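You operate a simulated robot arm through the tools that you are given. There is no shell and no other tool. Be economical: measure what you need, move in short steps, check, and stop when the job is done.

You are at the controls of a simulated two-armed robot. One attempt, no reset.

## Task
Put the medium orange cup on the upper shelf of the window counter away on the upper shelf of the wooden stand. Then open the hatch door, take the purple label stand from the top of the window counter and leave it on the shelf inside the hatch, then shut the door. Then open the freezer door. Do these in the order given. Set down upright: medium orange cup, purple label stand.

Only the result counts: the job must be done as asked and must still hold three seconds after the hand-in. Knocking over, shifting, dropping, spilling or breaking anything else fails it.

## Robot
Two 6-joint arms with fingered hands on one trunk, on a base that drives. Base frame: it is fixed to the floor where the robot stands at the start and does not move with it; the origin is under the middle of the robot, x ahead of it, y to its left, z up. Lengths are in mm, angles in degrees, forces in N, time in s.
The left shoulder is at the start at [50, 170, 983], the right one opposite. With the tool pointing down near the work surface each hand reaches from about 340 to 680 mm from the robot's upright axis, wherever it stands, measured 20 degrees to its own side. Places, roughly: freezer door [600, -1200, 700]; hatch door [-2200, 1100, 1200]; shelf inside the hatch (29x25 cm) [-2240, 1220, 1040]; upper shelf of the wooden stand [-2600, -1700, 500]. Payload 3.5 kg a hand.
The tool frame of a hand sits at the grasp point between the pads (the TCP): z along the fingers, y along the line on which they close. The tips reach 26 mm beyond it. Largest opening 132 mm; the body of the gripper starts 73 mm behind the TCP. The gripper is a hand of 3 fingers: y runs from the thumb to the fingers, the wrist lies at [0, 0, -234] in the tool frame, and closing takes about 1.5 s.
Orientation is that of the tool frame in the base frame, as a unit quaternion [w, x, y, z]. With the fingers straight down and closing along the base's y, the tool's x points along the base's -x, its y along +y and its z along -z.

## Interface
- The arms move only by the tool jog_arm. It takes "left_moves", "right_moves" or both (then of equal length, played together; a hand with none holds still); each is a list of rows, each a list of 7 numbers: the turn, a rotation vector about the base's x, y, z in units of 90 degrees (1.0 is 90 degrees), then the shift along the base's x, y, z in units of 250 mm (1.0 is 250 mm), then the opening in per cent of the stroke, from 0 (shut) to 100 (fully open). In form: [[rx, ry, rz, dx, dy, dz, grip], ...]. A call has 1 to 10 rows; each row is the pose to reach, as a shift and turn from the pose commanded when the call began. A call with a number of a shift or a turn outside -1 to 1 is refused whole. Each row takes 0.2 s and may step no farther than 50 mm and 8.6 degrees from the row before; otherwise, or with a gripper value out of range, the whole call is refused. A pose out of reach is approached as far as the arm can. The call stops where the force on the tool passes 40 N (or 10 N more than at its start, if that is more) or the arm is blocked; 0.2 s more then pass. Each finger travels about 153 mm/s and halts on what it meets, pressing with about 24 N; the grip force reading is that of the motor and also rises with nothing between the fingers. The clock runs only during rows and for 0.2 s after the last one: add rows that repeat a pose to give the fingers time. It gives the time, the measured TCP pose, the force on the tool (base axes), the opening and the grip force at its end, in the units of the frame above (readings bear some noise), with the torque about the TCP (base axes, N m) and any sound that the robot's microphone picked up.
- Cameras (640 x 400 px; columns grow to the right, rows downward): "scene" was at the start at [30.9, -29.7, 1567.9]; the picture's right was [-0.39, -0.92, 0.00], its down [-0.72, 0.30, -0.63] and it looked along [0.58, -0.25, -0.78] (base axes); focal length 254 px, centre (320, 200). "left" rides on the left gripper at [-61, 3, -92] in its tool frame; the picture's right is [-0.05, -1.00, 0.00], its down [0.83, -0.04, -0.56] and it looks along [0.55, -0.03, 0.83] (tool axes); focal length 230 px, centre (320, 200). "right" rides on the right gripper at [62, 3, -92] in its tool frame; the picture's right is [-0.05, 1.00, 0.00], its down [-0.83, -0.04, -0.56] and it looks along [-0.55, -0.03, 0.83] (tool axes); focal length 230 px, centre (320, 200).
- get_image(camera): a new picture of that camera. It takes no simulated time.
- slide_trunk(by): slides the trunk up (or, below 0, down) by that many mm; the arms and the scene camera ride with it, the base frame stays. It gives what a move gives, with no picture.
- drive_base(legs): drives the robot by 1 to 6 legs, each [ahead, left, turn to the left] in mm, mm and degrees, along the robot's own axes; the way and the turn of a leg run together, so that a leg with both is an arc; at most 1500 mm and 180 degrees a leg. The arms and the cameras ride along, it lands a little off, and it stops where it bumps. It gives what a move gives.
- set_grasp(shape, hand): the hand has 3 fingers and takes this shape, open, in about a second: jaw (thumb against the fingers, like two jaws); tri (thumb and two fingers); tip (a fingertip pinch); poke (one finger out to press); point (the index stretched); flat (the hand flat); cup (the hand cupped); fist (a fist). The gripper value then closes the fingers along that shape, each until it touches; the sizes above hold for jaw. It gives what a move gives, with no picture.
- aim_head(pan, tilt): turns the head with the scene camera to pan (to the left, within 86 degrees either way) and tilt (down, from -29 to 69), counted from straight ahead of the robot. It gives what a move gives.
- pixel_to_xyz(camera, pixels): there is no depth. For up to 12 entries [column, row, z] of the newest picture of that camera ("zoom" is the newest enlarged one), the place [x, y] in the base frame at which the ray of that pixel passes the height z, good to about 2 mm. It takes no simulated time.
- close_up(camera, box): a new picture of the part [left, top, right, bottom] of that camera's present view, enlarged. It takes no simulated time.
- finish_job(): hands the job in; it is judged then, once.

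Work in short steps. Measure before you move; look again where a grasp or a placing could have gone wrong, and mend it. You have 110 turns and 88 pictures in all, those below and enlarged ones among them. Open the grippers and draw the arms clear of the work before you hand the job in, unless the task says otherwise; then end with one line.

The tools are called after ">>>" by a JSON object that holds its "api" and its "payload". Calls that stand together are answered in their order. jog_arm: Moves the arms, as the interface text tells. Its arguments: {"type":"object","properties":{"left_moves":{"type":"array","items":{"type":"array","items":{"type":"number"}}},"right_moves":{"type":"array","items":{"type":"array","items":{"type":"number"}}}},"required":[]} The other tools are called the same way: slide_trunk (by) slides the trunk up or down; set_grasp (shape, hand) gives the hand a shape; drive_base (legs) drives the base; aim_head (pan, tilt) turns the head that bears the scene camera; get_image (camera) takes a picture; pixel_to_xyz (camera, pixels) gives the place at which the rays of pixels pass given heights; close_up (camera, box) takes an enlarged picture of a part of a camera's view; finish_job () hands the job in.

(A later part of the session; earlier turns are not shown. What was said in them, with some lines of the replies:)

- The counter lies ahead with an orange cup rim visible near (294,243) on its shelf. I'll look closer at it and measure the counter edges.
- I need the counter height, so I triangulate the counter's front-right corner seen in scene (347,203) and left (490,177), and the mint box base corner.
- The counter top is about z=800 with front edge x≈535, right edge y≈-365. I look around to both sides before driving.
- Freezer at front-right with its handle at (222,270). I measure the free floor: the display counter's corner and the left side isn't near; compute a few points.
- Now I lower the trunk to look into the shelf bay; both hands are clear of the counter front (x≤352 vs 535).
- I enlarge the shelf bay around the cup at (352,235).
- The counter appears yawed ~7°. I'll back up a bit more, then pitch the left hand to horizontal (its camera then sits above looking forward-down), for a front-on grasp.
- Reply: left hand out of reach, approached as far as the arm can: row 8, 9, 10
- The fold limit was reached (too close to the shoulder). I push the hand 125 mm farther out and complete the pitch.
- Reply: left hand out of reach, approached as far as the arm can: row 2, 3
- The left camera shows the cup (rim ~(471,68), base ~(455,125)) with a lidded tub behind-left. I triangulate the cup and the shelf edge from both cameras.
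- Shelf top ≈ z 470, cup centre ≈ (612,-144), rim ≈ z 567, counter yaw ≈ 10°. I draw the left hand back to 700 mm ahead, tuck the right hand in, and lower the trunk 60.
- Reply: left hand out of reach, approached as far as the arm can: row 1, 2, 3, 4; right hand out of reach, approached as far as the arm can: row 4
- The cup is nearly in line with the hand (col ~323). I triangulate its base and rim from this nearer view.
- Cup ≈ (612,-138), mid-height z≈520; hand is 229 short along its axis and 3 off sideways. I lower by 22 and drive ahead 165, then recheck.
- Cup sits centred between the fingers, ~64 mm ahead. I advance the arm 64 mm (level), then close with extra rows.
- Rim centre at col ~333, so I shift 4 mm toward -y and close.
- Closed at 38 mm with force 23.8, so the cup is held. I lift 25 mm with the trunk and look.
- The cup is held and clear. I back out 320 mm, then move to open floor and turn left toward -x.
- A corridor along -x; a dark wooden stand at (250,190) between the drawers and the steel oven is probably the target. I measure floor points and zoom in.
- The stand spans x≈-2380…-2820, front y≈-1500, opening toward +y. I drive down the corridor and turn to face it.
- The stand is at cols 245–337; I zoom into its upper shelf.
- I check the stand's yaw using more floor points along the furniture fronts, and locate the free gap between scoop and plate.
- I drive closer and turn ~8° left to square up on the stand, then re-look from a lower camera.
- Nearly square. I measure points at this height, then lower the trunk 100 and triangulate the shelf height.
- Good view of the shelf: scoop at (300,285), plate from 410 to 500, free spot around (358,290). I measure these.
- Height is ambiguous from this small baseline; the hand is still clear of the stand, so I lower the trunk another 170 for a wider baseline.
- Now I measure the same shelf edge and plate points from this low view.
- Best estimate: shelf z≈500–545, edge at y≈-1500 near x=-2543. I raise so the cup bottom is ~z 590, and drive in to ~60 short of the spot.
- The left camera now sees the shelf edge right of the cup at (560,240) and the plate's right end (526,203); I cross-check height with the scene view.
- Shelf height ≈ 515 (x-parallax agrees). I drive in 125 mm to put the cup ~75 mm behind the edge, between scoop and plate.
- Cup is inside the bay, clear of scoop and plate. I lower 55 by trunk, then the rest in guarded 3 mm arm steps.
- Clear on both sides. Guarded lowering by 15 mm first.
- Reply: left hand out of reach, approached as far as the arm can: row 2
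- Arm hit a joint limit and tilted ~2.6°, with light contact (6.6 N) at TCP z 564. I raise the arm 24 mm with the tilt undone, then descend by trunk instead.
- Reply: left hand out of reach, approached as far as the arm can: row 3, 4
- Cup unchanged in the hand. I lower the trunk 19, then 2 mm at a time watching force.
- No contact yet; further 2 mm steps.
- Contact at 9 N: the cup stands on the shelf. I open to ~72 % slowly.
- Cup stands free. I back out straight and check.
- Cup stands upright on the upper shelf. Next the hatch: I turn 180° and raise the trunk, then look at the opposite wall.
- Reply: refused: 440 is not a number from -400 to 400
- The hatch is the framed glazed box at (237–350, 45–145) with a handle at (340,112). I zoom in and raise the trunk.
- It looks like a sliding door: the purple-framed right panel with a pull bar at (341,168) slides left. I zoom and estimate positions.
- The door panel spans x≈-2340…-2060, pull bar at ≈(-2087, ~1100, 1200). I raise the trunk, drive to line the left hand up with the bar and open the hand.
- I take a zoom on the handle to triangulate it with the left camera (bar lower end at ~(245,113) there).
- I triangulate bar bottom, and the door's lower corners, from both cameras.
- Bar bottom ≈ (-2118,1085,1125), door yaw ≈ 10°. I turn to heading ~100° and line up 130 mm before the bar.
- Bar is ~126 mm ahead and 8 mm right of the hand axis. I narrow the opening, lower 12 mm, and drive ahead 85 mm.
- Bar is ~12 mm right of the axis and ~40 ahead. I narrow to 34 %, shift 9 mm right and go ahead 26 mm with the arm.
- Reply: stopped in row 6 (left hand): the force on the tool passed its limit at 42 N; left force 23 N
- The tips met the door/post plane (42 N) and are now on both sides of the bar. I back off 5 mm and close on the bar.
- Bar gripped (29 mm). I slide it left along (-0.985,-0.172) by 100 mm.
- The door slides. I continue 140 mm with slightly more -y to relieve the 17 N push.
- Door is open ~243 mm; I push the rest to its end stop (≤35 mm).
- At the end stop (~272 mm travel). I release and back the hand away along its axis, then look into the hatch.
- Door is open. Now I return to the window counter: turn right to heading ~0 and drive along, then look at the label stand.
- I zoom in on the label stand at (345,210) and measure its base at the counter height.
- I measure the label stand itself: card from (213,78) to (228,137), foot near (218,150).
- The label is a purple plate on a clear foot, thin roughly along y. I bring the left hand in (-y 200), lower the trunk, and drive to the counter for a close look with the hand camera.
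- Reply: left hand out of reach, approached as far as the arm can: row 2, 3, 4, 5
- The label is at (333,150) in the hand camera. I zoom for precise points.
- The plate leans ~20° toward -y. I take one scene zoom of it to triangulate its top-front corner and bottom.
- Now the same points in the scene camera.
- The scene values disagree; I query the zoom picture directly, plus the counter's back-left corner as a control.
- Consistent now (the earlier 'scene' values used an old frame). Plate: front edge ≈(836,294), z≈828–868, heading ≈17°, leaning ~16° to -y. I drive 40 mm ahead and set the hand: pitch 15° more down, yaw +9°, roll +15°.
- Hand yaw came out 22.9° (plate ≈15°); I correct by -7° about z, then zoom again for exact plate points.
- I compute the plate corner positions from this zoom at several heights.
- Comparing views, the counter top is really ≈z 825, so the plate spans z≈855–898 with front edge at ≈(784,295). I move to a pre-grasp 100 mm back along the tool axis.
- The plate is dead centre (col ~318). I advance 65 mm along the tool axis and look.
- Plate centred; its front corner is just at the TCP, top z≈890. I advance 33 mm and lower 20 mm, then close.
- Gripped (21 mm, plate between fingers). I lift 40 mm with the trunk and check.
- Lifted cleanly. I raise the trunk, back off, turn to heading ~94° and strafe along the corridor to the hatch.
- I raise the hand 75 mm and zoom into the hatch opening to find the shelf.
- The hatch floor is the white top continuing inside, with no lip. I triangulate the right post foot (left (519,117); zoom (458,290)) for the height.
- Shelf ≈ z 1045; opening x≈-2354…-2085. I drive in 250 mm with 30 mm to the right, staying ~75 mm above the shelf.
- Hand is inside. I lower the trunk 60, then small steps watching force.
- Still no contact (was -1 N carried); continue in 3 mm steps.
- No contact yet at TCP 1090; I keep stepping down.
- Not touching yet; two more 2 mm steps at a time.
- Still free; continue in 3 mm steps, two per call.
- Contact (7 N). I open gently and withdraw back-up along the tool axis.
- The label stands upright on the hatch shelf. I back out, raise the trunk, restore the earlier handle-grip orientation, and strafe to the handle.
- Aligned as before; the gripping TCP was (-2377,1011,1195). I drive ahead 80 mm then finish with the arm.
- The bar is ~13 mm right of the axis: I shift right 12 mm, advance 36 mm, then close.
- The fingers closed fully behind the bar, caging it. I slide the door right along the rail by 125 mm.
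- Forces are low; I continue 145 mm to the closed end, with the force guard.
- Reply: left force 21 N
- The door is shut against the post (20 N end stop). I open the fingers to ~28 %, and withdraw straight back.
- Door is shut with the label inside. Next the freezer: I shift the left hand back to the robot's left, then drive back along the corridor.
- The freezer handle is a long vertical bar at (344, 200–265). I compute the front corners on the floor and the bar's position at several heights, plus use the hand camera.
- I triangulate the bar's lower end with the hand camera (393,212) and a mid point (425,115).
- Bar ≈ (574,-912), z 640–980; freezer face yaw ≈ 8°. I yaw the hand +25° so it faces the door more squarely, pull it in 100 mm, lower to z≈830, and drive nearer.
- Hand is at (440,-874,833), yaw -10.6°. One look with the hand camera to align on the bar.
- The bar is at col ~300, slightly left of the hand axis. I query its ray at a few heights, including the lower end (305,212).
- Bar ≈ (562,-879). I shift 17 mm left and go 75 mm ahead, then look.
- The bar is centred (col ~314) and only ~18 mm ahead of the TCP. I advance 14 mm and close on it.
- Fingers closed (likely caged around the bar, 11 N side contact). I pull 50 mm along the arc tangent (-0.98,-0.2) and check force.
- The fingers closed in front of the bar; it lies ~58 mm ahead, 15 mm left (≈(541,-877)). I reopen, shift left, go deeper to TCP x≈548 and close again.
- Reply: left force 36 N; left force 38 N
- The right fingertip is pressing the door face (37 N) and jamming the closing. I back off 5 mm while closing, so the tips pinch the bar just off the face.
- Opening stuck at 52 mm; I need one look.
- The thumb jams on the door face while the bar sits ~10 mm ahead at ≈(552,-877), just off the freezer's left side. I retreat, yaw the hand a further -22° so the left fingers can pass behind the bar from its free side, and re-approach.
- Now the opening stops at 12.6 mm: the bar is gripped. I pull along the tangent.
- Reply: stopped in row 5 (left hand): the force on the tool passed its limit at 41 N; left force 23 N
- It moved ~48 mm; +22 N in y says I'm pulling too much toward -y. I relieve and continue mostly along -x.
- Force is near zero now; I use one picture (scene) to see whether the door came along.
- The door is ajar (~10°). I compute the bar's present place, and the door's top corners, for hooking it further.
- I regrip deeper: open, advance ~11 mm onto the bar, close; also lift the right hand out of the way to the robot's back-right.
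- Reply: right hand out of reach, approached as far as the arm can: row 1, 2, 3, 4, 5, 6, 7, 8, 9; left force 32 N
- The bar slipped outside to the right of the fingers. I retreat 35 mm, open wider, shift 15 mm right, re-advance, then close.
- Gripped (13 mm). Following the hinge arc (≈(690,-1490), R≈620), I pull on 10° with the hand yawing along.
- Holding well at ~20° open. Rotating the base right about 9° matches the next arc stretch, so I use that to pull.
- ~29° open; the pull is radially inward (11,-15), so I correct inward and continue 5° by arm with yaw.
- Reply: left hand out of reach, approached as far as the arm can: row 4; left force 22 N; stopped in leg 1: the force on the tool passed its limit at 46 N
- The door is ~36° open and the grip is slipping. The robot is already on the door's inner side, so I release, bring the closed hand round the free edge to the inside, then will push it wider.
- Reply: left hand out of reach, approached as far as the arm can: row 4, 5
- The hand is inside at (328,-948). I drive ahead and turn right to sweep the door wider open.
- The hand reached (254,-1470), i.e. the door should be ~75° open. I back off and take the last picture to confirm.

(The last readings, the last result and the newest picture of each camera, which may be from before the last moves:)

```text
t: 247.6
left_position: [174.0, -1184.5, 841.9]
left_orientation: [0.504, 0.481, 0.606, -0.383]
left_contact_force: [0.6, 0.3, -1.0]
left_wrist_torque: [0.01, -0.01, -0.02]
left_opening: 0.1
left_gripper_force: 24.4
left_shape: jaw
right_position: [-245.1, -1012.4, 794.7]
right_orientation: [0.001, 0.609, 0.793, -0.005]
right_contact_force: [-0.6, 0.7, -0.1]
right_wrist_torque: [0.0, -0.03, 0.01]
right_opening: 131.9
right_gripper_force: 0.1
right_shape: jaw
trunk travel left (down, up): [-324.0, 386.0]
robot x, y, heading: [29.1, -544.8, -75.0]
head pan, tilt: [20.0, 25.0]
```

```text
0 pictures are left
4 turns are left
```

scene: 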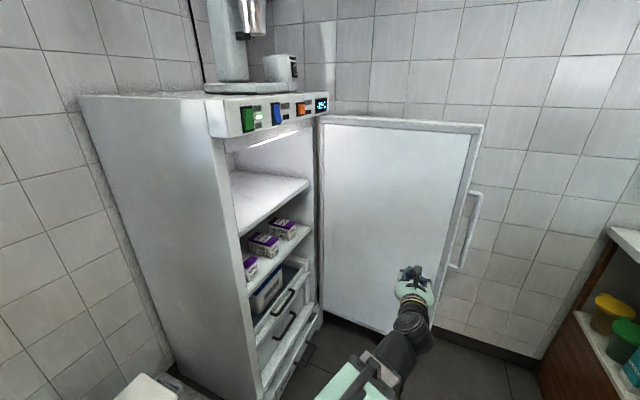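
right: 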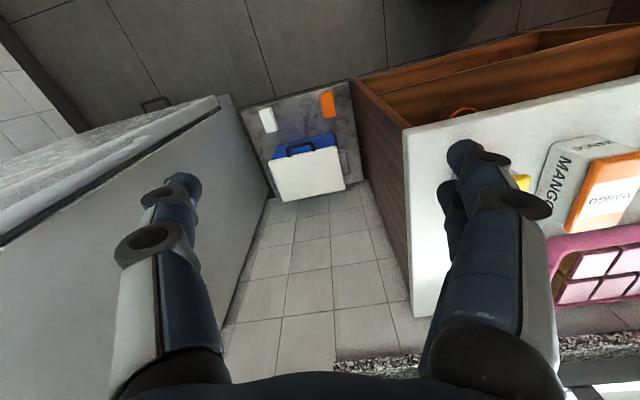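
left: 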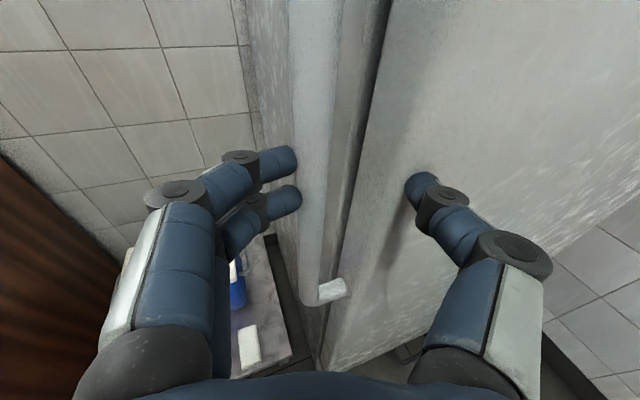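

The freezer door stands wide open (about 80–90°). I open the left hand and back away clear.

>>> {"api": "jog_arm", "payload": {"left_moves": [[0, 0, 0, 0, 0, 0, 30], [0, 0, 0, 0, 0, 0, 60], [0, 0, 0, 0, 0, 0, 90], [0, 0, 0, 0, 0, 0, 100]]}}

>>> {"api": "drive_base", "payload": {"legs": [[-150, 0, 0]]}}

```text
t: 248.6
left_position: [174.6, -1184.5, 841.9]
left_orientation: [0.504, 0.48, 0.607, -0.383]
left_contact_force: [0.2, -0.6, -0.3]
left_wrist_torque: [0.01, -0.04, -0.02]
left_opening: 131.7
left_gripper_force: 0.0
left_shape: jaw
right_position: [-245.2, -1014.6, 795.6]
right_orientation: [0.001, 0.609, 0.793, -0.004]
right_contact_force: [-0.1, -0.5, 0.0]
right_wrist_torque: [0.04, 0.01, 0.03]
right_opening: 131.8
right_gripper_force: 0.1
right_shape: jaw
trunk travel left (down, up): [-324.0, 386.0]
robot x, y, heading: [32.2, -544.6, -74.9]
head pan, tilt: [20.0, 25.0]
```

```text
t: 250.0
left_position: [135.6, -1041.0, 843.2]
left_orientation: [0.504, 0.481, 0.606, -0.383]
left_contact_force: [-0.1, -0.2, 0.2]
left_wrist_torque: [0.01, 0.0, 0.0]
left_opening: 132.2
left_gripper_force: 0.1
left_shape: jaw
right_position: [-285.3, -869.6, 795.7]
right_orientation: [0.002, 0.61, 0.793, -0.004]
right_contact_force: [0.2, 0.1, -0.6]
right_wrist_torque: [-0.01, -0.03, -0.02]
right_opening: 132.2
right_gripper_force: 0.0
right_shape: jaw
trunk travel left (down, up): [-324.0, 386.0]
robot x, y, heading: [-8.0, -397.9, -75.3]
head pan, tilt: [20.0, 25.0]
3 turns are left
```

All steps are done and both hands are open and clear, so I hand in the job.

>>> {"api": "finish_job", "payload": {}}

```text
The job is handed in.
```

All steps were done in order and handed in: the cup is upright on the wooden stand's upper shelf, the label stand is upright inside the shut hatch, and the freezer door stands wide open.
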